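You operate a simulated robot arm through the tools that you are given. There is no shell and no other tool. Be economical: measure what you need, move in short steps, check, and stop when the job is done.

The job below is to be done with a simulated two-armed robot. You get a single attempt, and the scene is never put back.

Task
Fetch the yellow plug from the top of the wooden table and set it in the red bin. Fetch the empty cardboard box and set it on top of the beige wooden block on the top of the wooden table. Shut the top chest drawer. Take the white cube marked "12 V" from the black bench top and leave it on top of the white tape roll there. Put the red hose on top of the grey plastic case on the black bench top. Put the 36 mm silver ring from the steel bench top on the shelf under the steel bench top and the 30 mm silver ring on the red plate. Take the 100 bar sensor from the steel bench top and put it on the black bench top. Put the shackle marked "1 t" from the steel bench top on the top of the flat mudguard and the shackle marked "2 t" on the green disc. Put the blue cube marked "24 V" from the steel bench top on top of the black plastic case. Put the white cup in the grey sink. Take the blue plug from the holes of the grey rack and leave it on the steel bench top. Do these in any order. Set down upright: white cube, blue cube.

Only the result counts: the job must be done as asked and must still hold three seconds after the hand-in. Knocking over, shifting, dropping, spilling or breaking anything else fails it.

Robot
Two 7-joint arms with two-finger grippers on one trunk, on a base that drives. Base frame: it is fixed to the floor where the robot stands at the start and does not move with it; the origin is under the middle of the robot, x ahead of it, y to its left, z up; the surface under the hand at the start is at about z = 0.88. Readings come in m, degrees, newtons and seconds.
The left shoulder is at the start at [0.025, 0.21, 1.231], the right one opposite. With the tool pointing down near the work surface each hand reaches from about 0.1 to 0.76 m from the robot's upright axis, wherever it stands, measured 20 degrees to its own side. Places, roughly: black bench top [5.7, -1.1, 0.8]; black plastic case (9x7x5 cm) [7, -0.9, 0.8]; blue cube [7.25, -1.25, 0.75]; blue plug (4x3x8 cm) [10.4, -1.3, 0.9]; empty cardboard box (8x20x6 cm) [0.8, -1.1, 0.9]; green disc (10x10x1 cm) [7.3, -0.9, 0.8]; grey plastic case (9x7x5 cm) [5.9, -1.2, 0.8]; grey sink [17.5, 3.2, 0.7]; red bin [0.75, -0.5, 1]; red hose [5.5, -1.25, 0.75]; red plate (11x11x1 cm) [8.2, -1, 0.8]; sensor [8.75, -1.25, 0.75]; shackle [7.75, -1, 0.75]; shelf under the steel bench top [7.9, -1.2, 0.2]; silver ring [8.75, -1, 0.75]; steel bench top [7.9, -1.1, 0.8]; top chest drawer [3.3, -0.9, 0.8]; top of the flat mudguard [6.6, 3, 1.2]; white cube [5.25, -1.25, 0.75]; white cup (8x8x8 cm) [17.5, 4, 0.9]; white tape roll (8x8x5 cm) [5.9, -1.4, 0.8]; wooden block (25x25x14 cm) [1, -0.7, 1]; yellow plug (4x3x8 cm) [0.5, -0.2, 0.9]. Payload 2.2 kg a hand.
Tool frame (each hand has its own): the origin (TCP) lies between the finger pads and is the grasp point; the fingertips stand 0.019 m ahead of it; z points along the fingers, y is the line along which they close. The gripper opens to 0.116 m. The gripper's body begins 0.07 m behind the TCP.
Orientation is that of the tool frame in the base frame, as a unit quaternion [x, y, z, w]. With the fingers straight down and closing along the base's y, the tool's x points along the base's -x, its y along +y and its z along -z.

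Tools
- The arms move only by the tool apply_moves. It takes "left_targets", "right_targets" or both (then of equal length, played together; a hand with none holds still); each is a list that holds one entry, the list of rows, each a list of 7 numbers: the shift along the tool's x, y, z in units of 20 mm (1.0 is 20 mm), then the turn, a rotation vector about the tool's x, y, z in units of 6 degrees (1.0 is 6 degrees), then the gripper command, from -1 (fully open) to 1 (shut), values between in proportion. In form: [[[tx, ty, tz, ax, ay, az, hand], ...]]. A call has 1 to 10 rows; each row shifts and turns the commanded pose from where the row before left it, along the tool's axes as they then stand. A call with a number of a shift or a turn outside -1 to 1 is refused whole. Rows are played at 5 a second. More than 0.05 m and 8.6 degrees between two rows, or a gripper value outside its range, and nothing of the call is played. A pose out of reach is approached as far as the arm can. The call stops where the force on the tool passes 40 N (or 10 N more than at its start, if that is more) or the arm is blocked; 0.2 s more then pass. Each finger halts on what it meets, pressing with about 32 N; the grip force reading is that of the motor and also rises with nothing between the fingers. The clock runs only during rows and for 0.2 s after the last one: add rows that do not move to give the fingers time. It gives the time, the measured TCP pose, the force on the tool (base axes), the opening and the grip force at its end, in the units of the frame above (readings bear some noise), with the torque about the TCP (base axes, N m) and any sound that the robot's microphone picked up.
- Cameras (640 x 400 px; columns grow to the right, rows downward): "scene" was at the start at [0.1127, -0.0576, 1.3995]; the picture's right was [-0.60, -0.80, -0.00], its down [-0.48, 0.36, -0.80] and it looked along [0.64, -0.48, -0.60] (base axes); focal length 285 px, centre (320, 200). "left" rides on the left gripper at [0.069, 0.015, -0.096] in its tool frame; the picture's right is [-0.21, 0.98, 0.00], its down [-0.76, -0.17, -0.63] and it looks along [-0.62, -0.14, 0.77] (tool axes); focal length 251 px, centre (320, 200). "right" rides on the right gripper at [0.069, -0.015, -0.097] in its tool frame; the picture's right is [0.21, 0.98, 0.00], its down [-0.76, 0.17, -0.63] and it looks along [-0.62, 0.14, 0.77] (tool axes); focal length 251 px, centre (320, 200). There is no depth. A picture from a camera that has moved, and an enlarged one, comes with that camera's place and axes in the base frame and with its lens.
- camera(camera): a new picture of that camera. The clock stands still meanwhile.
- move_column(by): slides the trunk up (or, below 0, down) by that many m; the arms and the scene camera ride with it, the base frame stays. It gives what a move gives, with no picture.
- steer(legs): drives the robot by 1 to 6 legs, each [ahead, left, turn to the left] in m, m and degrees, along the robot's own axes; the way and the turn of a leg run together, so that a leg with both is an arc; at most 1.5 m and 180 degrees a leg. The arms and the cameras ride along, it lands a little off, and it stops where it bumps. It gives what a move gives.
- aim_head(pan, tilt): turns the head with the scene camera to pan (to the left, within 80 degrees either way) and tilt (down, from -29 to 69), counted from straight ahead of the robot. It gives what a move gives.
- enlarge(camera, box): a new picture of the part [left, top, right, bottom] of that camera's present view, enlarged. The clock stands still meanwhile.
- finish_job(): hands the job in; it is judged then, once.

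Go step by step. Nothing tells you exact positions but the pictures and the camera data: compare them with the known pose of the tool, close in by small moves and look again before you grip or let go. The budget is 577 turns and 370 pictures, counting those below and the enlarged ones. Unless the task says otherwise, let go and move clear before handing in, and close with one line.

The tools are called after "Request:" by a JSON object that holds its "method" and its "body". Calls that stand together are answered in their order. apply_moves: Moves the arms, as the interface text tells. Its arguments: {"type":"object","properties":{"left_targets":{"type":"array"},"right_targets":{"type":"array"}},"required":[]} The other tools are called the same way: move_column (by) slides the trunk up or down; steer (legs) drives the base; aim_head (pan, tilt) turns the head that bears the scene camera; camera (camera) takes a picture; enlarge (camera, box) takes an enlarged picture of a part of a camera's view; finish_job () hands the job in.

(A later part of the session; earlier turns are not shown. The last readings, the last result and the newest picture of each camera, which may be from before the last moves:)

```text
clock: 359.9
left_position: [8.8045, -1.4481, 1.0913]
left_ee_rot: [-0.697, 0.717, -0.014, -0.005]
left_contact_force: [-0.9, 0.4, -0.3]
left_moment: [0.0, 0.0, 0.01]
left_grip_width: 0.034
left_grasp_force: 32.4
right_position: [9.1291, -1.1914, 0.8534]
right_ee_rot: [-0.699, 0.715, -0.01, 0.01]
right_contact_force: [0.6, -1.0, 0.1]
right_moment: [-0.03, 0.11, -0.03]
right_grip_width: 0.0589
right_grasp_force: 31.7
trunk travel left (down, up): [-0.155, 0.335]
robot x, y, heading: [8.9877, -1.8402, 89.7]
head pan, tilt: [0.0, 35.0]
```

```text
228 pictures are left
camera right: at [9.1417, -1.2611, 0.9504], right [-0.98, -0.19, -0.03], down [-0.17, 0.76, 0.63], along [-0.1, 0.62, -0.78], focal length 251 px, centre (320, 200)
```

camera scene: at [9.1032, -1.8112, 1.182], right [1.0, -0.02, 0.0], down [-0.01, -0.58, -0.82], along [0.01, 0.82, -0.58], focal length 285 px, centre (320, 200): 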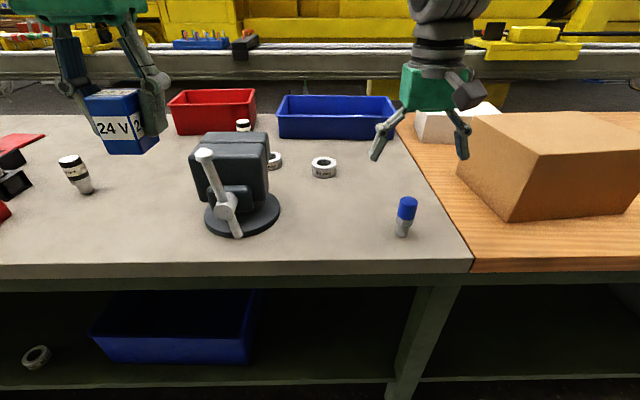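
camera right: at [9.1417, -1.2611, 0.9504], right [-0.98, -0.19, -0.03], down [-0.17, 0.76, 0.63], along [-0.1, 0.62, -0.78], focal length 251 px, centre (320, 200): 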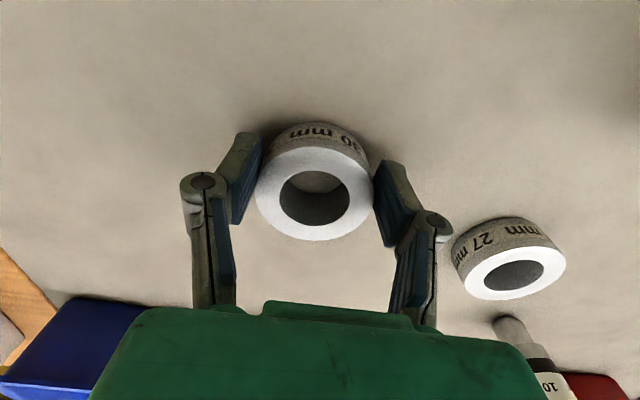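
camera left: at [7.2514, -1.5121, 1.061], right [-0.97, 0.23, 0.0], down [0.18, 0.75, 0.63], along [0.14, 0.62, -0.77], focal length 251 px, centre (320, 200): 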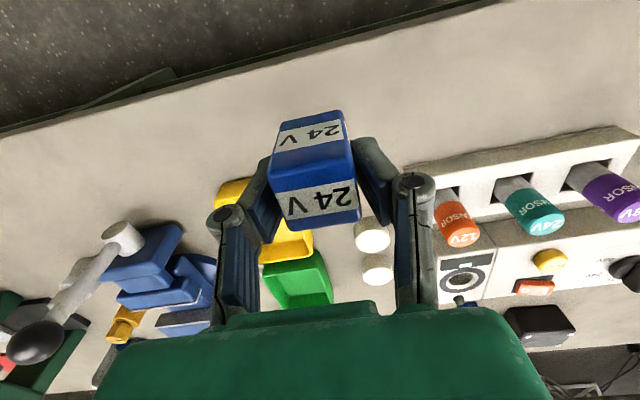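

Ring gripped. I lift it, back off, and drive right around the wooden bench's end.

Request:
{"method": "apply_moves", "body": {"right_targets": [[[0, 0, -0.5, 0, 0, 0, 1], [0, 0, -1, 0, 0, 0, 1], [0, 0, -1, 0, 0, 0, 1], [0, 0, -1, 0, 0, 0, 1], [0, 0, -1, 0, 0, 0, 1], [0, 0, -1, 0, 0, 0, 1], [0.5, 0, -1, 0, 0, 0, 1], [1, 0, -1, 0, 0, 0, 1], [1, 0, -1, 0, 0, 0, 1], [1, 0, 0, 0, 0, 0, 1]]]}}

Request:
{"method": "steer", "body": {"legs": [[-0.4, 0, 0], [0, -1.3, 0], [0, -1.3, 0]]}}

Request:
{"method": "aim_head", "body": {"pan": -10, "tilt": 20}}

Request:
{"method": "camera", "body": {"camera": "scene"}}

Request:
{"method": "camera", "body": {"camera": "right"}}

```text
clock: 362.1
left_position: [8.8032, -1.4491, 1.0915]
left_ee_rot: [-0.697, 0.717, -0.014, -0.003]
left_contact_force: [-0.7, 0.1, -0.9]
left_moment: [0.0, -0.01, 0.02]
left_grip_width: 0.0341
left_grasp_force: 32.6
right_position: [9.1234, -1.2605, 1.0259]
right_ee_rot: [-0.699, 0.715, -0.01, 0.011]
right_contact_force: [-0.8, 0.0, -4.7]
right_moment: [-0.03, -0.02, -0.04]
right_grip_width: 0.0592
right_grasp_force: 31.5
trunk travel left (down, up): [-0.155, 0.335]
robot x, y, heading: [8.9859, -1.842, 89.4]
head pan, tilt: [0.0, 35.0]
```

```text
clock: 376.9
left_position: [11.4293, -1.888, 1.0928]
left_ee_rot: [-0.696, 0.718, -0.014, -0.003]
left_contact_force: [0.7, -0.4, -1.1]
left_moment: [-0.03, -0.01, -0.02]
left_grip_width: 0.0337
left_grasp_force: 32.0
right_position: [11.7495, -1.7019, 1.0235]
right_ee_rot: [-0.697, 0.717, -0.01, 0.01]
right_contact_force: [0.2, -0.5, -4.7]
right_moment: [-0.06, -0.04, 0.0]
right_grip_width: 0.0593
right_grasp_force: 32.2
trunk travel left (down, up): [-0.155, 0.335]
robot x, y, heading: [11.6045, -2.2817, 89.0]
head pan, tilt: [0.0, 35.0]
```

```text
clock: 377.7
left_position: [11.43, -1.8905, 1.09]
left_ee_rot: [-0.695, 0.719, -0.016, -0.006]
left_contact_force: [-0.3, 0.2, -0.4]
left_moment: [0.01, 0.0, 0.0]
left_grip_width: 0.0341
left_grasp_force: 31.8
right_position: [11.7498, -1.704, 1.0254]
right_ee_rot: [-0.697, 0.717, -0.01, 0.01]
right_contact_force: [-1.0, 0.1, -4.5]
right_moment: [-0.07, -0.03, -0.01]
right_grip_width: 0.0591
right_grasp_force: 32.3
trunk travel left (down, up): [-0.155, 0.335]
robot x, y, heading: [11.6079, -2.2769, 89.1]
head pan, tilt: [-10.0, 20.0]
```

```text
227 pictures are left
camera scene: at [11.6245, -2.1452, 1.2056], right [0.98, -0.19, 0.0], down [-0.06, -0.34, -0.94], along [0.18, 0.92, -0.35], focal length 285 px, centre (320, 200)
```

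scene: 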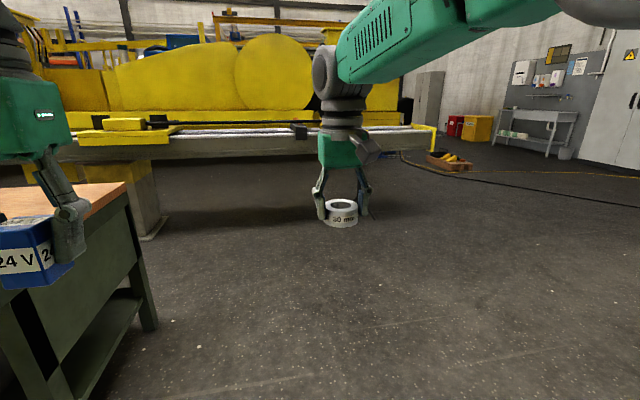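

```text
226 pictures are left
camera right: at [11.7611, -1.7737, 1.1224], right [-0.98, -0.19, -0.03], down [-0.16, 0.76, 0.63], along [-0.1, 0.62, -0.78], focal length 251 px, centre (320, 200)
```

right: 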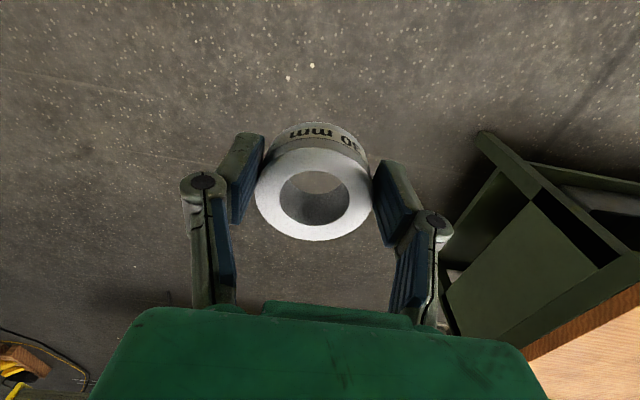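

Clear floor. I drive ahead to the aisle, turn round to face the benches from the front, and strafe back to the steel bench.

Request:
{"method": "steer", "body": {"legs": [[1.05, -0.1, 0], [1.0, 0, 0], [0, 0, -90], [0, 0, -88]]}}

Request:
{"method": "aim_head", "body": {"pan": -30, "tilt": 25}}

Request:
{"method": "camera", "body": {"camera": "scene"}}

```text
clock: 395.4
left_position: [11.9545, -0.62, 1.0898]
left_ee_rot: [0.705, 0.709, 0.006, -0.015]
left_contact_force: [0.9, 0.1, -0.7]
left_moment: [-0.01, 0.01, 0.01]
left_grip_width: 0.0338
left_grasp_force: 32.5
right_position: [11.642, -0.8179, 1.0257]
right_ee_rot: [0.704, 0.71, -0.01, -0.009]
right_contact_force: [0.2, -1.2, -4.2]
right_moment: [0.04, 0.05, 0.0]
right_grip_width: 0.0591
right_grasp_force: 32.6
trunk travel left (down, up): [-0.155, 0.335]
robot x, y, heading: [11.7626, -0.2377, -88.6]
head pan, tilt: [-10.0, 20.0]
```

```text
clock: 396.3
left_position: [11.9522, -0.6186, 1.0875]
left_ee_rot: [0.705, 0.709, 0.009, -0.019]
left_contact_force: [0.3, 0.1, -0.1]
left_moment: [-0.01, 0.0, -0.01]
left_grip_width: 0.034
left_grasp_force: 31.9
right_position: [11.6415, -0.8148, 1.0275]
right_ee_rot: [0.704, 0.711, -0.012, -0.008]
right_contact_force: [0.2, 1.0, -4.0]
right_moment: [0.05, -0.03, -0.03]
right_grip_width: 0.0589
right_grasp_force: 31.8
trunk travel left (down, up): [-0.155, 0.335]
robot x, y, heading: [11.7595, -0.2384, -88.4]
head pan, tilt: [-30.0, 25.0]
```

```text
225 pictures are left
camera scene: at [11.7172, -0.3607, 1.1977], right [-0.88, 0.48, 0.0], down [0.2, 0.37, -0.91], along [-0.43, -0.79, -0.43], focal length 285 px, centre (320, 200)
```

scene: 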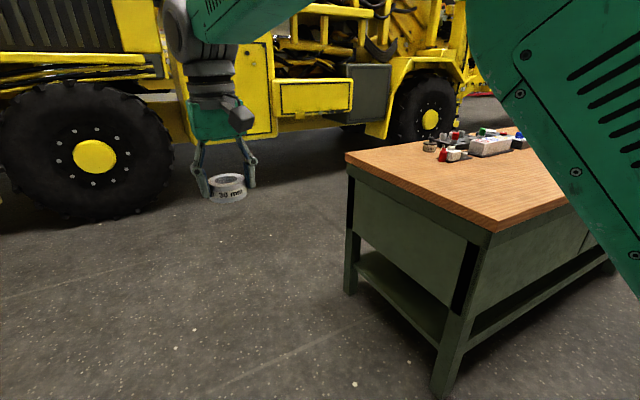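

Request:
{"method": "steer", "body": {"legs": [[0, 0, -1.6], [0.0, -1.2, 0], [0, -1.2, 0], [0, -1.0, 0]]}}

Request:
{"method": "aim_head", "body": {"pan": 0, "tilt": 38}}

Request:
{"method": "camera", "body": {"camera": "scene"}}

```text
clock: 413.3
left_position: [8.5192, -0.6103, 1.0868]
left_ee_rot: [0.717, 0.697, 0.007, -0.019]
left_contact_force: [0.4, -0.7, -0.2]
left_moment: [0.02, 0.07, 0.03]
left_grip_width: 0.0338
left_grasp_force: 31.7
right_position: [8.2002, -0.797, 1.0268]
right_ee_rot: [0.715, 0.699, -0.013, -0.01]
right_contact_force: [0.4, 0.3, -3.9]
right_moment: [0.08, 0.01, -0.04]
right_grip_width: 0.0592
right_grasp_force: 32.0
trunk travel left (down, up): [-0.155, 0.335]
robot x, y, heading: [8.3372, -0.2213, -90.9]
head pan, tilt: [-30.0, 25.0]
```

```text
clock: 414.2
left_position: [8.5258, -0.6088, 1.083]
left_ee_rot: [0.716, 0.697, 0.009, -0.024]
left_contact_force: [0.4, 0.2, -0.1]
left_moment: [0.02, 0.04, -0.01]
left_grip_width: 0.0339
left_grasp_force: 32.6
right_position: [8.2086, -0.7934, 1.0295]
right_ee_rot: [0.715, 0.699, -0.016, -0.011]
right_contact_force: [-0.6, -0.6, -5.1]
right_moment: [0.08, 0.04, 0.02]
right_grip_width: 0.0591
right_grasp_force: 31.7
trunk travel left (down, up): [-0.155, 0.335]
robot x, y, heading: [8.3355, -0.2225, -90.6]
head pan, tilt: [0.0, 38.0]
```

```text
224 pictures are left
camera scene: at [8.3408, -0.3523, 1.1773], right [-1.0, 0.01, 0.01], down [0.0, 0.62, -0.79], along [-0.01, -0.79, -0.62], focal length 285 px, centre (320, 200)
```

scene: 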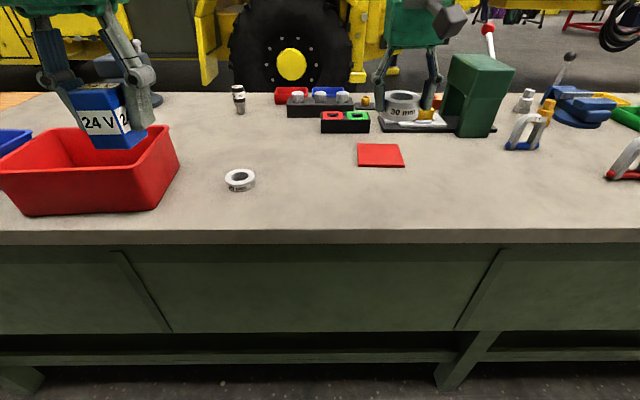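

From the aisle I see the red plate at about (8.19, -0.955). I move in and place the 30 mm ring on it.

Request:
{"method": "steer", "body": {"legs": [[0.12, -0.015, 0.5]]}}

Request:
{"method": "apply_moves", "body": {"right_targets": [[[-0.6, 0, 0.5, 0, 0, 0, 1], [-0.6, 0, 0.5, 0, 0, 0, 1], [-0.6, 0, 0.5, 0, 0, 0, 1], [0, 0, 0.5, 0, 0, 0, 1], [0, 0, 0.5, 0, 0, 0, 1], [0, 0, 0, 0, 0, 0, 1], [0, 0, 0, 0, 0, 0, 1], [0, 0, 0, 0, 0, 0, 1]]]}}

Request:
{"method": "camera", "body": {"camera": "right"}}

Request:
{"method": "camera", "body": {"camera": "scene"}}

```text
clock: 415.5
left_position: [8.5043, -0.7243, 1.0845]
left_ee_rot: [0.714, 0.699, 0.009, -0.021]
left_contact_force: [-0.5, 0.7, -0.7]
left_moment: [0.0, -0.02, -0.01]
left_grip_width: 0.0339
left_grasp_force: 31.3
right_position: [8.1883, -0.9123, 1.0298]
right_ee_rot: [0.713, 0.701, -0.013, -0.009]
right_contact_force: [0.6, -0.8, -4.9]
right_moment: [0.04, 0.0, 0.02]
right_grip_width: 0.0592
right_grasp_force: 32.0
trunk travel left (down, up): [-0.155, 0.335]
robot x, y, heading: [8.3191, -0.339, -90.2]
head pan, tilt: [0.0, 38.0]
```

```text
clock: 417.3
left_position: [8.5046, -0.7215, 1.0828]
left_ee_rot: [0.714, 0.7, 0.013, -0.023]
left_contact_force: [-0.5, -0.7, -0.4]
left_moment: [-0.01, 0.0, 0.02]
left_grip_width: 0.034
left_grasp_force: 32.0
right_position: [8.1867, -0.9455, 0.9817]
right_ee_rot: [0.713, 0.701, -0.013, -0.007]
right_contact_force: [-0.2, 0.3, -4.1]
right_moment: [0.09, 0.0, 0.01]
right_grip_width: 0.0592
right_grasp_force: 31.9
trunk travel left (down, up): [-0.155, 0.335]
robot x, y, heading: [8.3164, -0.3439, -90.2]
head pan, tilt: [0.0, 38.0]
```

```text
223 pictures are left
camera right: at [8.1759, -0.8756, 1.078], right [0.98, 0.2, -0.03], down [0.17, -0.75, 0.63], along [0.1, -0.63, -0.77], focal length 251 px, centre (320, 200)
```

right: 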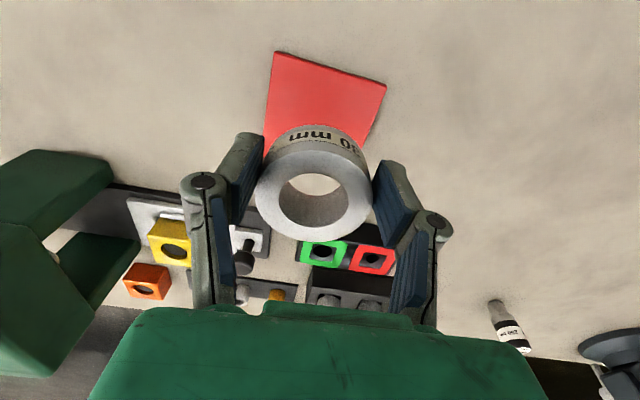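

```text
222 pictures are left
camera scene: at [8.3185, -0.4693, 1.1772], right [-1.0, 0.0, 0.0], down [0.0, 0.62, -0.79], along [0.0, -0.79, -0.62], focal length 285 px, centre (320, 200)
```

scene: 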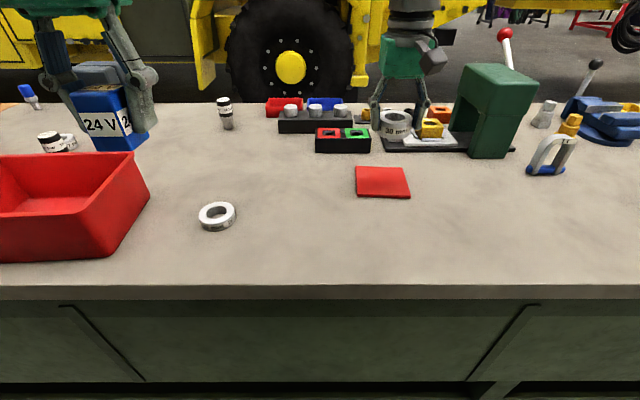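

Request:
{"method": "apply_moves", "body": {"right_targets": [[[-0.5, 0.1, 0.5, 0, 0, 0, 1], [-0.5, 0.1, 0.7, 0, 0, 0, 1], [0, 0, 0.8, 0, 0, 0, 1], [0, 0, 0.8, 0, 0, 0, 1], [0, 0, 0.8, 0, 0, 0, 1], [0, 0, 0.8, 0, 0, 0, 1], [0, 0, 0.6, 0, 0, 0, 1], [0, 0, 0, 0, 0, 0, 1], [0, 0, 0, 0, 0, 0, 1]]]}}

Request:
{"method": "camera", "body": {"camera": "right"}}

Request:
{"method": "enlarge", "body": {"camera": "scene", "box": [320, 100, 460, 220]}}

```text
clock: 419.3
left_position: [8.5042, -0.7214, 1.0832]
left_ee_rot: [0.714, 0.7, 0.013, -0.023]
left_contact_force: [-0.1, -0.2, -0.6]
left_moment: [0.02, 0.01, -0.03]
left_grip_width: 0.034
left_grasp_force: 31.9
right_position: [8.1845, -0.9694, 0.8823]
right_ee_rot: [0.713, 0.701, -0.014, -0.007]
right_contact_force: [0.5, -0.3, -4.1]
right_moment: [0.07, 0.02, 0.01]
right_grip_width: 0.0592
right_grasp_force: 31.6
trunk travel left (down, up): [-0.155, 0.335]
robot x, y, heading: [8.3182, -0.341, -90.1]
head pan, tilt: [0.0, 38.0]
```

```text
221 pictures are left
camera right: at [8.1758, -0.8978, 0.9774], right [0.98, 0.2, -0.03], down [0.17, -0.75, 0.63], along [0.1, -0.63, -0.77], focal length 251 px, centre (320, 200)
```

right: 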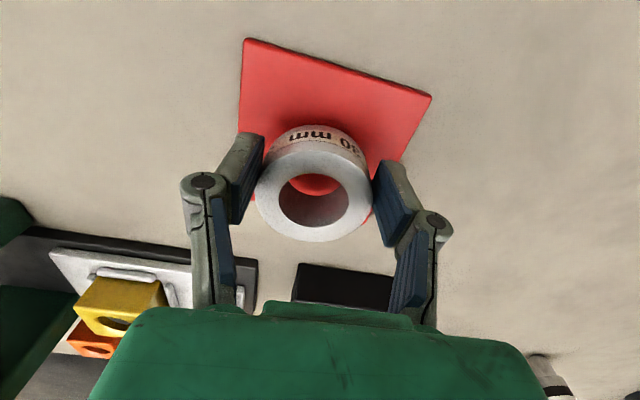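

```text
3.33 times, centred on (390, 160) of scene
camera zoom: at [8.3184, -0.4696, 1.1772], right [-1.0, 0.0, 0.0], down [0.0, 0.62, -0.79], along [0.0, -0.79, -0.62], focal length 951 px, centre (87, 333)
```

zoom: 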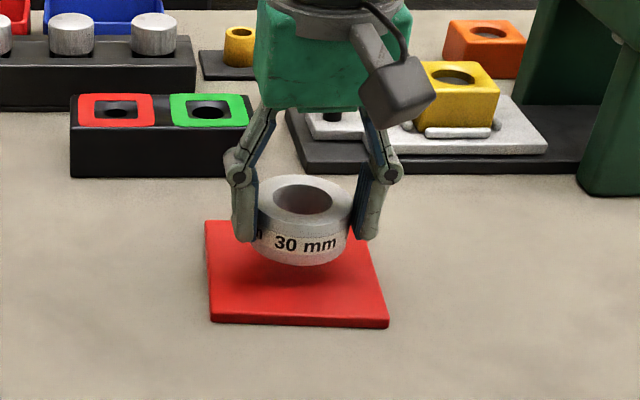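

Request:
{"method": "apply_moves", "body": {"right_targets": [[[-0.2, 0.2, 0.4, 0, 0, 0, 1], [0, 0, 0.2, 0, 0, 0, 1], [0, 0, 0.15, 0, 0, 0, 1], [0, 0, 0.15, 0, 0, 0, 1], [0, 0, 0, 0, 0, 0, 1]]]}}

```text
clock: 420.5
left_position: [8.5029, -0.7216, 1.0818]
left_ee_rot: [0.714, 0.699, 0.014, -0.023]
left_contact_force: [-0.6, -0.1, -0.3]
left_moment: [0.01, -0.01, 0.03]
left_grip_width: 0.034
left_grasp_force: 31.7
right_position: [8.1899, -0.9716, 0.8636]
right_ee_rot: [0.712, 0.702, -0.014, -0.007]
right_contact_force: [0.4, -0.2, -5.7]
right_moment: [0.07, 0.02, 0.06]
right_grip_width: 0.0591
right_grasp_force: 32.6
trunk travel left (down, up): [-0.155, 0.335]
robot x, y, heading: [8.3152, -0.3431, -90.0]
head pan, tilt: [0.0, 38.0]
```

Request:
{"method": "apply_moves", "body": {"right_targets": [[[0, 0, 0.15, 0, 0, 0, 1], [0, 0, 0.15, 0, 0, 0, 1], [0, 0, 0.15, 0, 0, 0, 1], [0, 0, 0, 0, 0, 0, 1]]]}}

Request:
{"method": "enlarge", "body": {"camera": "scene", "box": [320, 100, 460, 220]}}

```text
clock: 421.5
left_position: [8.5043, -0.7196, 1.0857]
left_ee_rot: [0.714, 0.7, 0.01, -0.022]
left_contact_force: [0.2, 0.0, 0.4]
left_moment: [0.02, 0.02, -0.05]
left_grip_width: 0.0344
left_grasp_force: 32.4
right_position: [8.1891, -0.9716, 0.8567]
right_ee_rot: [0.712, 0.702, -0.016, -0.004]
right_contact_force: [0.4, -1.9, 27.7]
right_moment: [-0.35, -0.07, -0.01]
right_grip_width: 0.0593
right_grasp_force: 32.1
trunk travel left (down, up): [-0.155, 0.335]
robot x, y, heading: [8.3177, -0.3377, -90.0]
head pan, tilt: [0.0, 38.0]
```

```text
3.33 times, centred on (390, 160) of scene
camera zoom: at [8.3199, -0.4649, 1.178], right [-1.0, 0.0, 0.0], down [0.0, 0.62, -0.79], along [0.0, -0.79, -0.62], focal length 951 px, centre (87, 333)
```

zoom: 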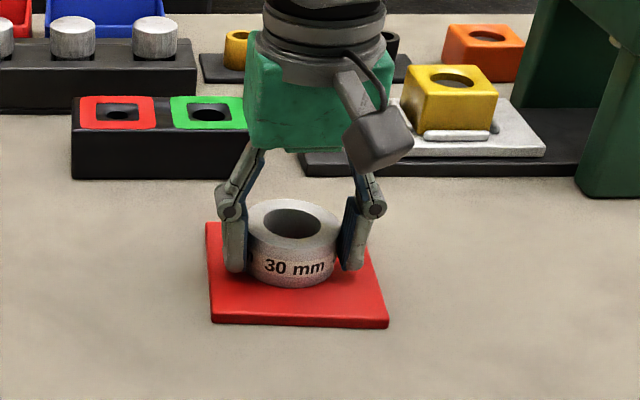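

Ring rests on the red plate. I ease off, release and rise.

Request:
{"method": "apply_moves", "body": {"right_targets": [[[0, 0, -0.12, 0, 0, 0, 1], [0, 0, 0, 0, 0, 0, -0.2], [0, 0, 0, 0, 0, 0, -0.5], [0, 0, 0, 0, 0, 0, -0.8], [0, 0, -0.5, 0, 0, 0, -1], [0, 0, -1, 0, 0, 0, -1], [0, 0, -1, 0, 0, 0, -1], [0, 0, -1, 0, 0, 0, -1], [0, 0, -1, 0, 0, 0, -1], [0, 0, -1, 0, 0, 0, -1]]]}}

Request:
{"method": "camera", "body": {"camera": "right"}}

Request:
{"method": "camera", "body": {"camera": "scene"}}

```text
clock: 423.7
left_position: [8.5031, -0.7209, 1.0831]
left_ee_rot: [0.714, 0.7, 0.012, -0.024]
left_contact_force: [-0.4, 0.7, -0.9]
left_moment: [0.0, 0.02, -0.02]
left_grip_width: 0.034
left_grasp_force: 31.7
right_position: [8.1925, -0.9684, 0.9689]
right_ee_rot: [0.713, 0.701, -0.014, -0.007]
right_contact_force: [0.0, -0.4, 0.7]
right_moment: [0.0, -0.02, 0.0]
right_grip_width: 0.116
right_grasp_force: 0.0
trunk travel left (down, up): [-0.155, 0.335]
robot x, y, heading: [8.3209, -0.3371, -89.8]
head pan, tilt: [0.0, 38.0]
```

```text
218 pictures are left
camera right: at [8.1827, -0.8981, 1.065], right [0.98, 0.2, -0.03], down [0.17, -0.75, 0.64], along [0.1, -0.63, -0.77], focal length 251 px, centre (320, 200)
```

right: 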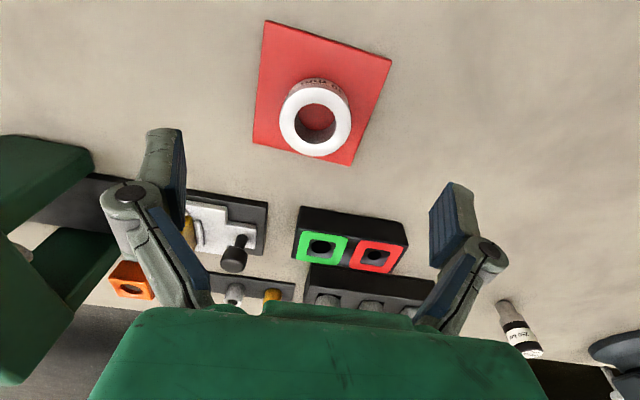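

```text
217 pictures are left
camera scene: at [8.3187, -0.4682, 1.1774], right [-1.0, 0.0, 0.0], down [0.0, 0.62, -0.79], along [0.0, -0.79, -0.62], focal length 285 px, centre (320, 200)
```

scene: 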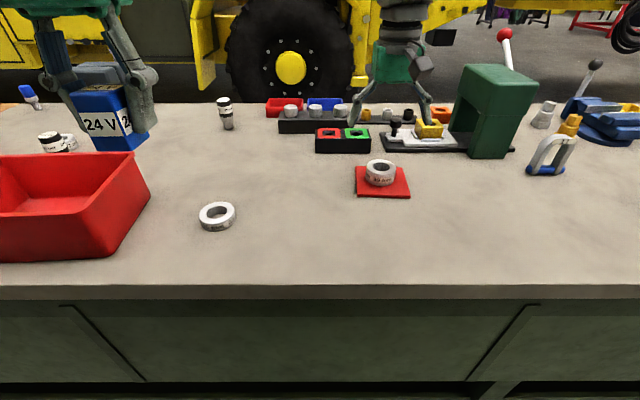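

Ring is on the plate. Next the "100 bar" sensor: I raise the right hand and strafe towards it.

Request:
{"method": "apply_moves", "body": {"right_targets": [[[0.5, 0, -1, 0, 0, 0, -1], [0.5, 0, -1, 0, 0, 0, -1], [0.5, 0, -1, 0, 0, 0, -1], [0.5, 0, -1, 0, 0, 0, -1], [0.5, 0, -1, 0, 0, 0, -1]]]}}

Request:
{"method": "steer", "body": {"legs": [[0, 0.72, 0]]}}

Request:
{"method": "camera", "body": {"camera": "right"}}

Request:
{"method": "camera", "body": {"camera": "scene"}}

```text
clock: 424.9
left_position: [8.5029, -0.722, 1.0843]
left_ee_rot: [0.714, 0.7, 0.013, -0.022]
left_contact_force: [0.6, 0.1, -0.5]
left_moment: [0.02, -0.01, 0.0]
left_grip_width: 0.034
left_grasp_force: 32.1
right_position: [8.1969, -0.9178, 1.0673]
right_ee_rot: [0.712, 0.702, -0.015, -0.006]
right_contact_force: [1.0, 0.8, 0.5]
right_moment: [-0.04, 0.0, 0.0]
right_grip_width: 0.1159
right_grasp_force: 0.0
trunk travel left (down, up): [-0.155, 0.335]
robot x, y, heading: [8.3211, -0.3401, -89.9]
head pan, tilt: [0.0, 38.0]
```

```text
clock: 428.8
left_position: [9.2148, -0.7227, 1.0844]
left_ee_rot: [0.714, 0.699, 0.014, -0.021]
left_contact_force: [-0.7, -0.3, -1.7]
left_moment: [0.02, 0.01, 0.02]
left_grip_width: 0.0342
left_grasp_force: 32.0
right_position: [8.9084, -0.9205, 1.0662]
right_ee_rot: [0.712, 0.702, -0.013, -0.006]
right_contact_force: [-0.5, 0.2, -0.4]
right_moment: [0.0, -0.01, -0.01]
right_grip_width: 0.1161
right_grasp_force: 0.1
trunk travel left (down, up): [-0.155, 0.335]
robot x, y, heading: [9.0337, -0.3415, -90.1]
head pan, tilt: [0.0, 38.0]
```

```text
216 pictures are left
camera right: at [8.8975, -0.8492, 1.162], right [0.98, 0.2, -0.03], down [0.17, -0.75, 0.64], along [0.11, -0.63, -0.77], focal length 251 px, centre (320, 200)
```

right: 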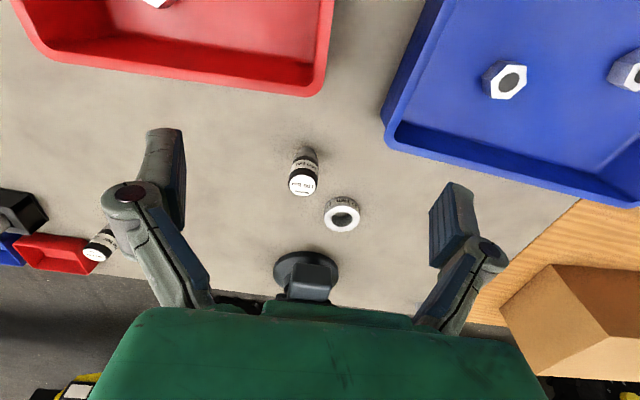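

```text
215 pictures are left
camera scene: at [9.0283, -0.4697, 1.1773], right [-1.0, 0.0, 0.0], down [0.0, 0.62, -0.79], along [0.0, -0.79, -0.62], focal length 285 px, centre (320, 200)
```

scene: 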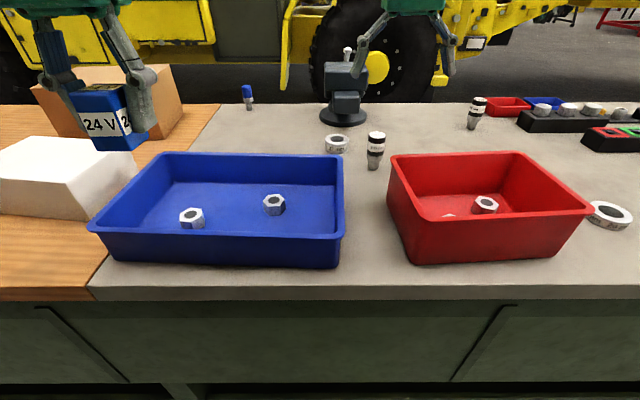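

Sensor at (8.907, -1.035), about 75 mm tall. I go over it and down.

Request:
{"method": "apply_moves", "body": {"right_targets": [[[-0.8, 0, 0.3, 0, 0, 0, -1], [-0.8, 0, 0.3, 0, 0, 0, -1], [-0.8, 0, 0.3, 0, 0, 0, -1], [-0.8, 0, 0.3, 0, 0, 0, -1], [-0.8, 0, 0.5, 0, 0, 0, -1], [-0.8, 0, 0.5, 0, 0, 0, -1], [-0.9, 0, 0.5, 0, 0, 0, -1], [0, 0, 0.8, 0, 0, 0, -1], [0, 0, 0, 0, 0, 0, -1], [0, 0, 0, 0, 0, 0, -1]]]}}

Request:
{"method": "camera", "body": {"camera": "right"}}

```text
clock: 431.0
left_position: [9.218, -0.7199, 1.0811]
left_ee_rot: [0.714, 0.7, 0.015, -0.026]
left_contact_force: [0.1, -0.1, -0.7]
left_moment: [0.03, 0.01, -0.01]
left_grip_width: 0.0338
left_grasp_force: 32.2
right_position: [8.9079, -1.0159, 0.9961]
right_ee_rot: [0.712, 0.702, -0.014, -0.007]
right_contact_force: [-0.6, -0.3, 0.3]
right_moment: [0.03, 0.0, 0.02]
right_grip_width: 0.1157
right_grasp_force: 0.1
right hand out of reach, approached as far as the arm can: row 6, 7
trunk travel left (down, up): [-0.155, 0.335]
robot x, y, heading: [9.0349, -0.3424, -89.9]
head pan, tilt: [0.0, 38.0]
```

```text
214 pictures are left
camera right: at [8.8979, -0.9442, 1.0924], right [0.98, 0.2, -0.03], down [0.17, -0.75, 0.64], along [0.1, -0.63, -0.77], focal length 251 px, centre (320, 200)
```

right: 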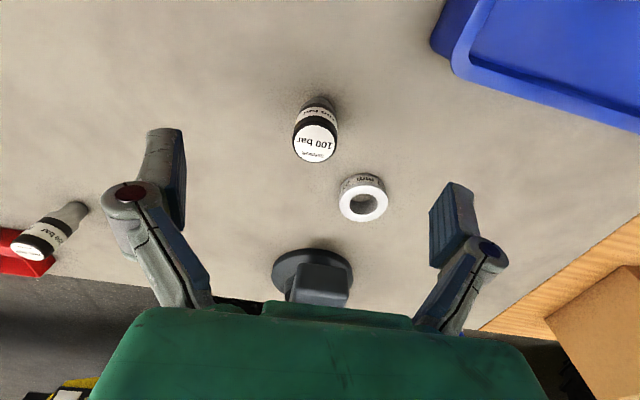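

Request:
{"method": "steer", "body": {"legs": [[0.024, 0, 0]]}}

Request:
{"method": "apply_moves", "body": {"right_targets": [[[0, 0, 0.7, 0, 0, 0, -1], [0, 0, 0.7, 0, 0, 0, -1], [0, 0, 0.7, 0, 0, 0, -1], [0, 0, 0.7, 0, 0, 0, -1], [0, 0, 0, 0, 0, 0, -1]]]}}

Request:
{"method": "camera", "body": {"camera": "right"}}

```text
clock: 431.8
left_position: [9.2185, -0.7442, 1.081]
left_ee_rot: [0.713, 0.7, 0.014, -0.026]
left_contact_force: [-0.4, -0.4, -0.1]
left_moment: [0.02, -0.01, 0.04]
left_grip_width: 0.0339
left_grasp_force: 31.9
right_position: [8.9089, -1.0389, 0.9967]
right_ee_rot: [0.712, 0.702, -0.016, -0.007]
right_contact_force: [0.4, 0.2, -0.5]
right_moment: [0.0, -0.03, 0.0]
right_grip_width: 0.116
right_grasp_force: 0.1
trunk travel left (down, up): [-0.155, 0.335]
robot x, y, heading: [9.0338, -0.3666, -90.0]
head pan, tilt: [0.0, 38.0]
```

```text
clock: 433.0
left_position: [9.2181, -0.7409, 1.0788]
left_ee_rot: [0.714, 0.7, 0.016, -0.028]
left_contact_force: [0.1, 0.0, -0.6]
left_moment: [0.0, -0.02, -0.01]
left_grip_width: 0.034
left_grasp_force: 32.1
right_position: [8.9081, -1.038, 0.9431]
right_ee_rot: [0.712, 0.702, -0.016, -0.005]
right_contact_force: [-0.2, 0.1, 0.1]
right_moment: [0.01, -0.02, 0.01]
right_grip_width: 0.116
right_grasp_force: 0.0
trunk travel left (down, up): [-0.155, 0.335]
robot x, y, heading: [9.0316, -0.3667, -90.0]
head pan, tilt: [0.0, 38.0]
```

```text
213 pictures are left
camera right: at [8.8977, -0.9661, 1.0381], right [0.98, 0.2, -0.03], down [0.17, -0.75, 0.64], along [0.1, -0.63, -0.77], focal length 251 px, centre (320, 200)
```

right: 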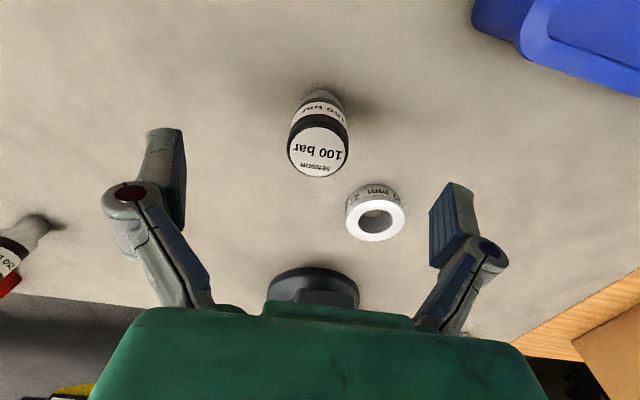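

Request:
{"method": "apply_moves", "body": {"right_targets": [[[0, 0, 0.7, 0, 0, 0, -0.8], [0, 0, 0.7, 0, 0, 0, -0.6], [0, 0, 0.7, 0, 0, 0, -0.4], [0, 0, 0.7, 0, 0, 0, -0.2], [0, 0, 0, 0, 0, 0, 0.2], [0, 0, 0, 0, 0, 0, 1], [0, 0, 0, 0, 0, 0, 1], [0, 0, -0.5, 0, 0, 0, 1], [0, 0, -1, 0, 0, 0, 1], [0, 0, -1, 0, 0, 0, 1]]]}}

Request:
{"method": "camera", "body": {"camera": "right"}}

```text
clock: 435.2
left_position: [9.2178, -0.7414, 1.0788]
left_ee_rot: [0.714, 0.7, 0.016, -0.029]
left_contact_force: [0.0, 0.2, -0.5]
left_moment: [-0.01, 0.01, -0.02]
left_grip_width: 0.034
left_grasp_force: 32.2
right_position: [8.9083, -1.0389, 0.9373]
right_ee_rot: [0.712, 0.702, -0.016, -0.006]
right_contact_force: [0.1, 0.3, -1.7]
right_moment: [-0.03, 0.0, -0.01]
right_grip_width: 0.0379
right_grasp_force: 31.5
trunk travel left (down, up): [-0.155, 0.335]
robot x, y, heading: [9.0346, -0.3662, -90.0]
head pan, tilt: [0.0, 38.0]
```

```text
212 pictures are left
camera right: at [8.8975, -0.9663, 1.0322], right [0.98, 0.2, -0.03], down [0.17, -0.75, 0.64], along [0.1, -0.63, -0.77], focal length 251 px, centre (320, 200)
```

right: 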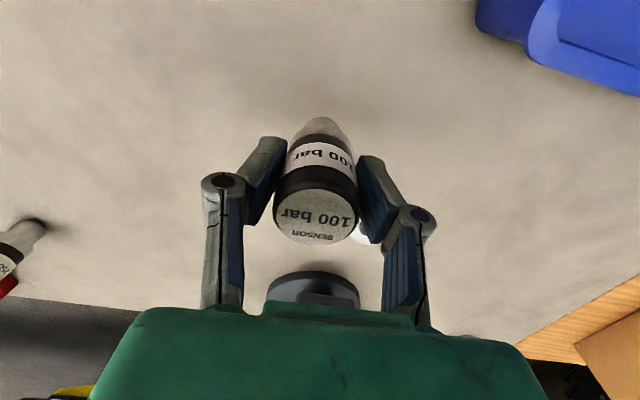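

Sensor held. I lift, retract, back off and strafe to the black case end with the blue cube.

Request:
{"method": "apply_moves", "body": {"right_targets": [[[0, 0, -1, 0, 0, 0, 1], [0, 0, -1, 0, 0, 0, 1], [0, 0, -1, 0, 0, 0, 1], [0.8, 0, -1, 0, 0, 0, 1], [0.8, 0, -1, 0, 0, 0, 1], [0.8, 0, -1, 0, 0, 0, 1], [0.8, 0, -1, 0, 0, 0, 1], [0.8, 0, -1, 0, 0, 0, 1], [0.8, 0, 0, 0, 0, 0, 1], [0.8, 0, 0, 0, 0, 0, 1]]]}}

Request:
{"method": "steer", "body": {"legs": [[-0.14, 0, 0], [0, -1.1, 0], [0, -1.0, 0]]}}

Request:
{"method": "aim_head", "body": {"pan": 5, "tilt": 38}}

Request:
{"method": "camera", "body": {"camera": "scene"}}

Request:
{"method": "camera", "body": {"camera": "left"}}

```text
clock: 437.4
left_position: [9.2188, -0.7408, 1.0786]
left_ee_rot: [0.714, 0.699, 0.016, -0.027]
left_contact_force: [0.4, -0.2, -1.1]
left_moment: [-0.01, -0.01, 0.0]
left_grip_width: 0.0338
left_grasp_force: 31.8
right_position: [8.9132, -0.9212, 1.0964]
right_ee_rot: [0.712, 0.702, -0.016, -0.005]
right_contact_force: [0.2, 1.0, -1.4]
right_moment: [-0.03, 0.01, -0.03]
right_grip_width: 0.0379
right_grasp_force: 32.0
trunk travel left (down, up): [-0.155, 0.335]
robot x, y, heading: [9.0336, -0.3653, -90.0]
head pan, tilt: [0.0, 38.0]
```

```text
clock: 448.7
left_position: [7.1283, -0.6015, 1.077]
left_ee_rot: [0.715, 0.698, 0.013, -0.03]
left_contact_force: [0.6, 1.1, -0.4]
left_moment: [-0.03, 0.02, -0.02]
left_grip_width: 0.0341
left_grasp_force: 32.0
right_position: [6.8226, -0.78, 1.0948]
right_ee_rot: [0.714, 0.699, -0.018, -0.008]
right_contact_force: [0.2, -0.8, -1.7]
right_moment: [0.0, 0.03, -0.03]
right_grip_width: 0.0382
right_grasp_force: 31.7
trunk travel left (down, up): [-0.155, 0.335]
robot x, y, heading: [6.9382, -0.2227, -90.5]
head pan, tilt: [0.0, 38.0]
```

```text
clock: 449.4
left_position: [7.1209, -0.5991, 1.079]
left_ee_rot: [0.715, 0.698, 0.019, -0.029]
left_contact_force: [-0.1, 0.3, -0.8]
left_moment: [-0.01, 0.0, 0.01]
left_grip_width: 0.0343
left_grasp_force: 32.0
right_position: [6.8162, -0.7778, 1.0956]
right_ee_rot: [0.714, 0.7, -0.017, -0.005]
right_contact_force: [-0.4, -0.1, -2.1]
right_moment: [0.0, 0.02, 0.0]
right_grip_width: 0.0379
right_grasp_force: 31.5
trunk travel left (down, up): [-0.155, 0.335]
robot x, y, heading: [6.9401, -0.2233, -90.2]
head pan, tilt: [5.0, 38.0]
```

```text
211 pictures are left
camera scene: at [6.9438, -0.3511, 1.1774], right [-1.0, -0.08, 0.0], down [-0.05, 0.62, -0.79], along [0.06, -0.78, -0.62], focal length 285 px, centre (320, 200)
```

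scene: 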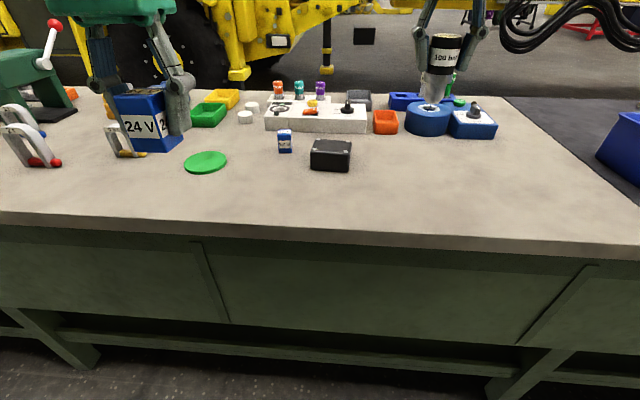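

```text
210 pictures are left
camera left: at [7.1405, -0.5356, 1.1778], right [0.97, -0.24, -0.03], down [-0.18, -0.79, 0.58], along [-0.16, -0.56, -0.81], focal length 251 px, centre (320, 200)
```

left: 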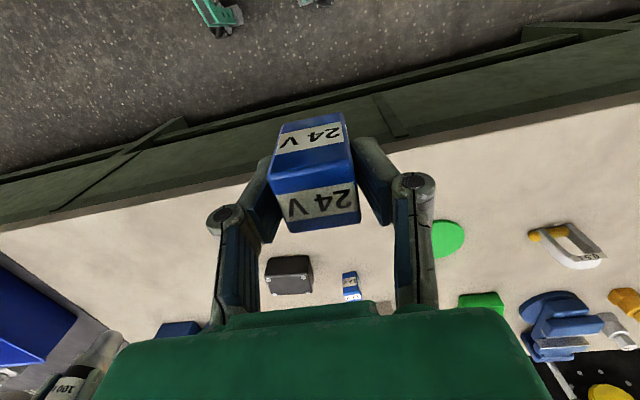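

The black case top is at about (6.97, -0.91). I align, correct the left hand's slight lean, and bring the cube over it.

Request:
{"method": "steer", "body": {"legs": [[0.14, -0.145, 0]]}}

Request:
{"method": "apply_moves", "body": {"left_targets": [[[-0.8, 0, 0.3, 0, -0.65, 0, 1], [-0.8, 0, 0.3, 0, 0, 0, 1], [-0.8, 0, 0.3, 0, 0, 0, 1], [-0.8, 0, 0.3, 0, 0, 0, 1], [-0.8, 0, 0.3, 0, 0, 0, 1], [-0.8, 0, 0.3, 0, 0, 0, 1], [-0.8, 0, 0.3, 0, 0, 0, 1], [-0.8, 0, 0.3, 0, 0, 0, 1], [0, 0, 0, 0, 0, 0, 1], [0, 0, 0, 0, 0, 0, 1]]]}}

Request:
{"method": "camera", "body": {"camera": "left"}}

Request:
{"method": "camera", "body": {"camera": "scene"}}

```text
clock: 451.0
left_position: [6.9675, -0.7385, 1.0769]
left_ee_rot: [0.717, 0.696, 0.019, -0.028]
left_contact_force: [-0.7, 0.3, 0.0]
left_moment: [-0.02, -0.02, 0.0]
left_grip_width: 0.0339
left_grasp_force: 32.1
right_position: [6.6616, -0.9164, 1.0942]
right_ee_rot: [0.715, 0.699, -0.014, -0.004]
right_contact_force: [-0.9, 0.1, -2.0]
right_moment: [0.01, -0.05, 0.01]
right_grip_width: 0.0377
right_grasp_force: 31.5
trunk travel left (down, up): [-0.155, 0.335]
robot x, y, heading: [6.7863, -0.3623, -90.3]
head pan, tilt: [5.0, 38.0]
```

```text
clock: 453.2
left_position: [6.9662, -0.8623, 1.0299]
left_ee_rot: [0.718, 0.696, -0.008, -0.005]
left_contact_force: [-0.4, 1.1, -0.9]
left_moment: [0.0, -0.03, 0.01]
left_grip_width: 0.034
left_grasp_force: 32.0
right_position: [6.6641, -0.9142, 1.0975]
right_ee_rot: [0.715, 0.699, -0.017, -0.004]
right_contact_force: [-0.2, 0.5, -2.3]
right_moment: [0.01, 0.01, 0.01]
right_grip_width: 0.0378
right_grasp_force: 32.1
trunk travel left (down, up): [-0.155, 0.335]
robot x, y, heading: [6.7884, -0.363, -90.6]
head pan, tilt: [5.0, 38.0]
```

```text
209 pictures are left
camera left: at [6.9866, -0.7919, 1.1254], right [0.97, -0.24, -0.02], down [-0.18, -0.75, 0.64], along [-0.17, -0.62, -0.77], focal length 251 px, centre (320, 200)
```

left: 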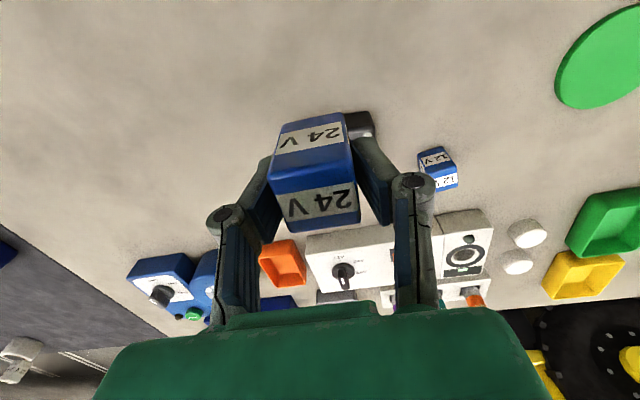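

```text
208 pictures are left
camera scene: at [6.7956, -0.4901, 1.1772], right [-1.0, -0.08, 0.0], down [-0.05, 0.62, -0.79], along [0.06, -0.78, -0.62], focal length 285 px, centre (320, 200)
```

scene: 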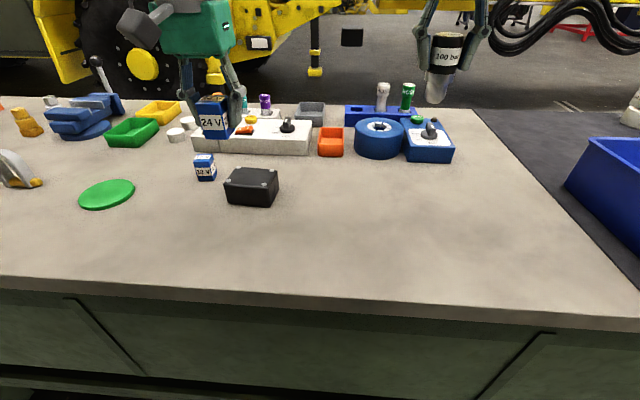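

Request:
{"method": "apply_moves", "body": {"left_targets": [[[-0.9, -0.1, 0, 0, 0, 0, 1], [-0.9, -0.1, 0.5, 0, 0, 0, 1], [-0.8, 0, 0.7, 0, 0, 0, 1], [0, 0, 0.9, 0, 0, 0, 1], [0, 0, 0.9, 0, 0, 0, 1], [0, 0, 0.9, 0, 0, 0, 1], [0, 0, 0.9, 0, 0, 0, 1], [0, 0, 0.4, 0, 0, 0, 1], [0, 0, 0, 0, 0, 0, 1], [0, 0, 0, 0, 0, 0, 1]]]}}

Request:
{"method": "camera", "body": {"camera": "left"}}

Request:
{"method": "enlarge", "body": {"camera": "scene", "box": [160, 80, 320, 220]}}

```text
clock: 455.4
left_position: [6.9586, -0.9147, 0.9268]
left_ee_rot: [0.717, 0.697, -0.006, -0.005]
left_contact_force: [0.0, 0.4, -1.1]
left_moment: [0.01, 0.02, -0.01]
left_grip_width: 0.034
left_grasp_force: 31.5
right_position: [6.6635, -0.9133, 1.0967]
right_ee_rot: [0.715, 0.699, -0.017, -0.004]
right_contact_force: [0.0, 0.2, -2.0]
right_moment: [0.03, 0.01, 0.04]
right_grip_width: 0.0382
right_grasp_force: 32.2
trunk travel left (down, up): [-0.155, 0.335]
robot x, y, heading: [6.7884, -0.3631, -90.6]
head pan, tilt: [5.0, 38.0]
```

```text
207 pictures are left
camera left: at [6.9781, -0.8447, 1.0222], right [0.97, -0.24, -0.02], down [-0.18, -0.75, 0.64], along [-0.17, -0.62, -0.77], focal length 251 px, centre (320, 200)
```

left: 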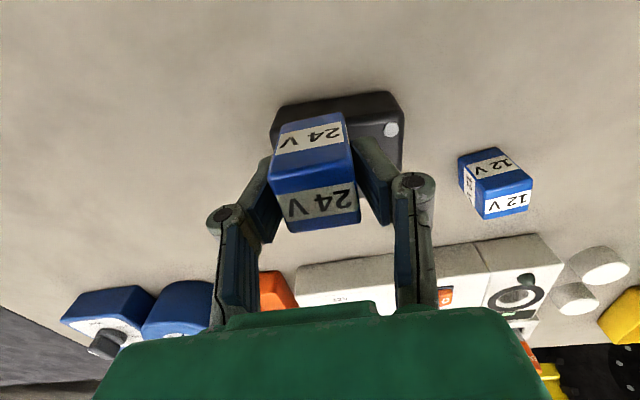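

```text
2.86 times, centred on (240, 150) of scene
camera zoom: at [6.7949, -0.4904, 1.1772], right [-1.0, -0.08, 0.0], down [-0.05, 0.62, -0.79], along [0.06, -0.78, -0.62], focal length 815 px, centre (549, 343)
```

zoom: 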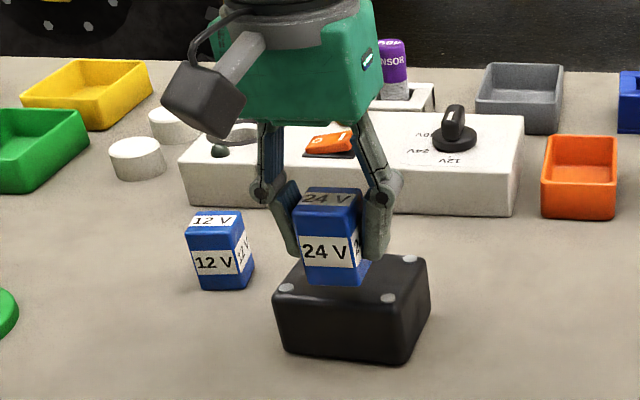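

Request:
{"method": "apply_moves", "body": {"left_targets": [[[-0.75, 0.25, 0, 0, 0, 0, 1], [0, 0, 0.2, 0, 0, 0, 1], [0, 0, 0.2, 0, 0, 0, 1], [0, 0, 0.2, 0, 0, 0, 1], [0, 0, 0.2, 0, 0, 0, 1], [0, 0, 0, 0, 0, 0, 1]]]}}

Request:
{"method": "enlarge", "body": {"camera": "scene", "box": [180, 100, 300, 220]}}

Request:
{"method": "camera", "body": {"camera": "left"}}

```text
clock: 456.8
left_position: [6.9635, -0.9301, 0.9096]
left_ee_rot: [0.717, 0.697, -0.007, -0.004]
left_contact_force: [-0.3, -0.1, -0.4]
left_moment: [-0.02, 0.03, 0.04]
left_grip_width: 0.0339
left_grasp_force: 31.7
right_position: [6.6641, -0.913, 1.0975]
right_ee_rot: [0.716, 0.698, -0.017, -0.004]
right_contact_force: [-0.1, 0.4, -0.1]
right_moment: [0.0, 0.02, 0.0]
right_grip_width: 0.038
right_grasp_force: 31.9
trunk travel left (down, up): [-0.155, 0.335]
robot x, y, heading: [6.7881, -0.3645, -90.4]
head pan, tilt: [5.0, 38.0]
```

```text
3.33 times, centred on (240, 160) of scene
camera zoom: at [6.7949, -0.4905, 1.1772], right [-1.0, -0.08, 0.0], down [-0.05, 0.62, -0.79], along [0.06, -0.78, -0.62], focal length 951 px, centre (587, 333)
```

zoom: 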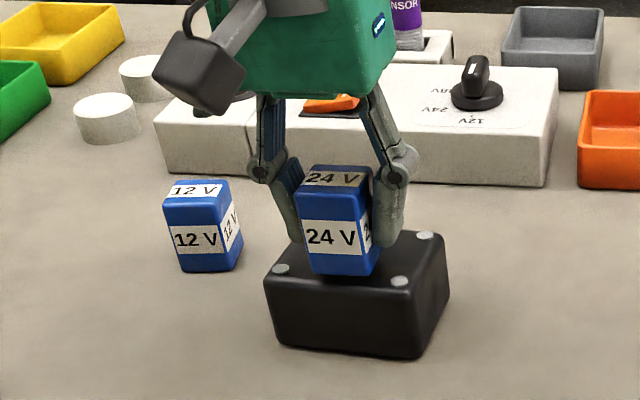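

```text
204 pictures are left
camera left: at [6.9827, -0.8606, 1.0059], right [0.97, -0.24, -0.02], down [-0.18, -0.75, 0.64], along [-0.17, -0.62, -0.77], focal length 251 px, centre (320, 200)
```

left: 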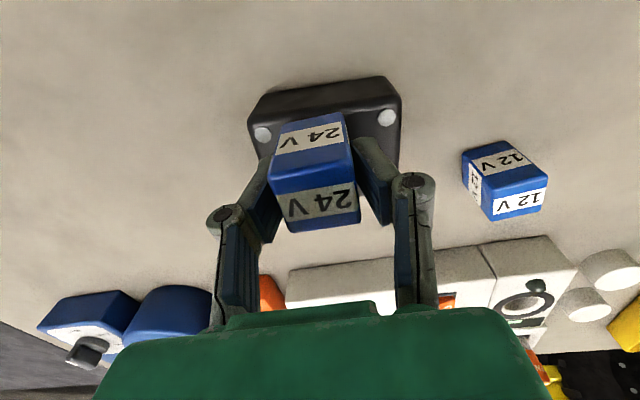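

Well centred. Lowering to contact.

Request:
{"method": "apply_moves", "body": {"left_targets": [[[0, 0, 0.15, 0, 0, 0, 1], [0, 0, 0.15, 0, 0, 0, 1], [0, 0, 0.15, 0, 0, 0, 1], [0, 0, 0, 0, 0, 0, 1]]]}}

```text
clock: 457.8
left_position: [6.9633, -0.9301, 0.9033]
left_ee_rot: [0.717, 0.697, -0.008, -0.004]
left_contact_force: [1.7, 1.6, 16.9]
left_moment: [0.4, -0.3, -0.01]
left_grip_width: 0.0342
left_grasp_force: 32.0
right_position: [6.6638, -0.9117, 1.0978]
right_ee_rot: [0.715, 0.699, -0.018, -0.003]
right_contact_force: [0.5, -0.4, -1.7]
right_moment: [0.01, 0.0, 0.03]
right_grip_width: 0.0379
right_grasp_force: 32.2
trunk travel left (down, up): [-0.155, 0.335]
robot x, y, heading: [6.7886, -0.3587, -90.6]
head pan, tilt: [5.0, 38.0]
```

Request:
{"method": "apply_moves", "body": {"left_targets": [[[0, 0, -0.04, 0, 0, 0, 1], [0, 0, 0, 0, 0, 0, 0.3], [0, 0, 0, 0, 0, 0, 0.1], [0, 0, 0, 0, 0, 0, -0.3], [0, 0, -0.5, 0, 0, 0, -0.4], [0, 0, -1, 0, 0, 0, -0.6], [0, 0, -1, 0, 0, 0, -0.8], [0, 0, -1, 0, 0, 0, -1], [0, 0, -1, 0, 0, 0, -1], [0, 0, -1, 0, 0, 0, -1]]]}}

Request:
{"method": "enlarge", "body": {"camera": "scene", "box": [180, 100, 300, 220]}}

Request:
{"method": "camera", "body": {"camera": "left"}}

```text
clock: 460.0
left_position: [6.9665, -0.9291, 1.0134]
left_ee_rot: [0.717, 0.697, -0.008, -0.004]
left_contact_force: [0.1, 0.8, 0.4]
left_moment: [-0.04, 0.0, -0.04]
left_grip_width: 0.1159
left_grasp_force: 0.0
right_position: [6.663, -0.9117, 1.0976]
right_ee_rot: [0.715, 0.699, -0.017, -0.004]
right_contact_force: [0.4, -0.8, -1.9]
right_moment: [0.05, 0.01, -0.01]
right_grip_width: 0.0384
right_grasp_force: 32.0
trunk travel left (down, up): [-0.155, 0.335]
robot x, y, heading: [6.7906, -0.3629, -90.7]
head pan, tilt: [5.0, 38.0]
```

```text
3.33 times, centred on (240, 160) of scene
camera zoom: at [6.7948, -0.4898, 1.1773], right [-1.0, -0.08, 0.0], down [-0.05, 0.62, -0.79], along [0.06, -0.78, -0.62], focal length 951 px, centre (587, 333)
```

zoom: 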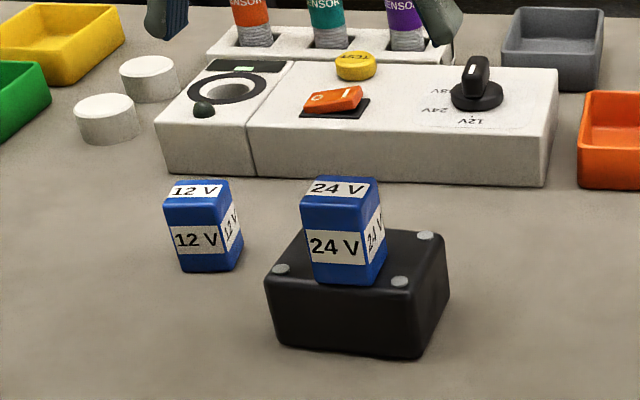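

```text
202 pictures are left
camera left: at [6.9847, -0.8594, 1.1087], right [0.97, -0.24, -0.02], down [-0.18, -0.75, 0.64], along [-0.17, -0.62, -0.77], focal length 251 px, centre (320, 200)
```

left: 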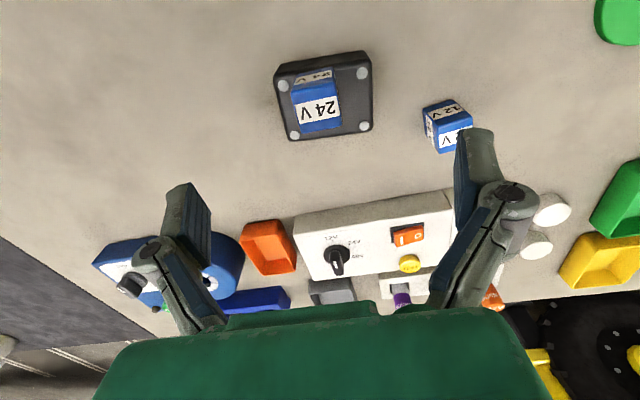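

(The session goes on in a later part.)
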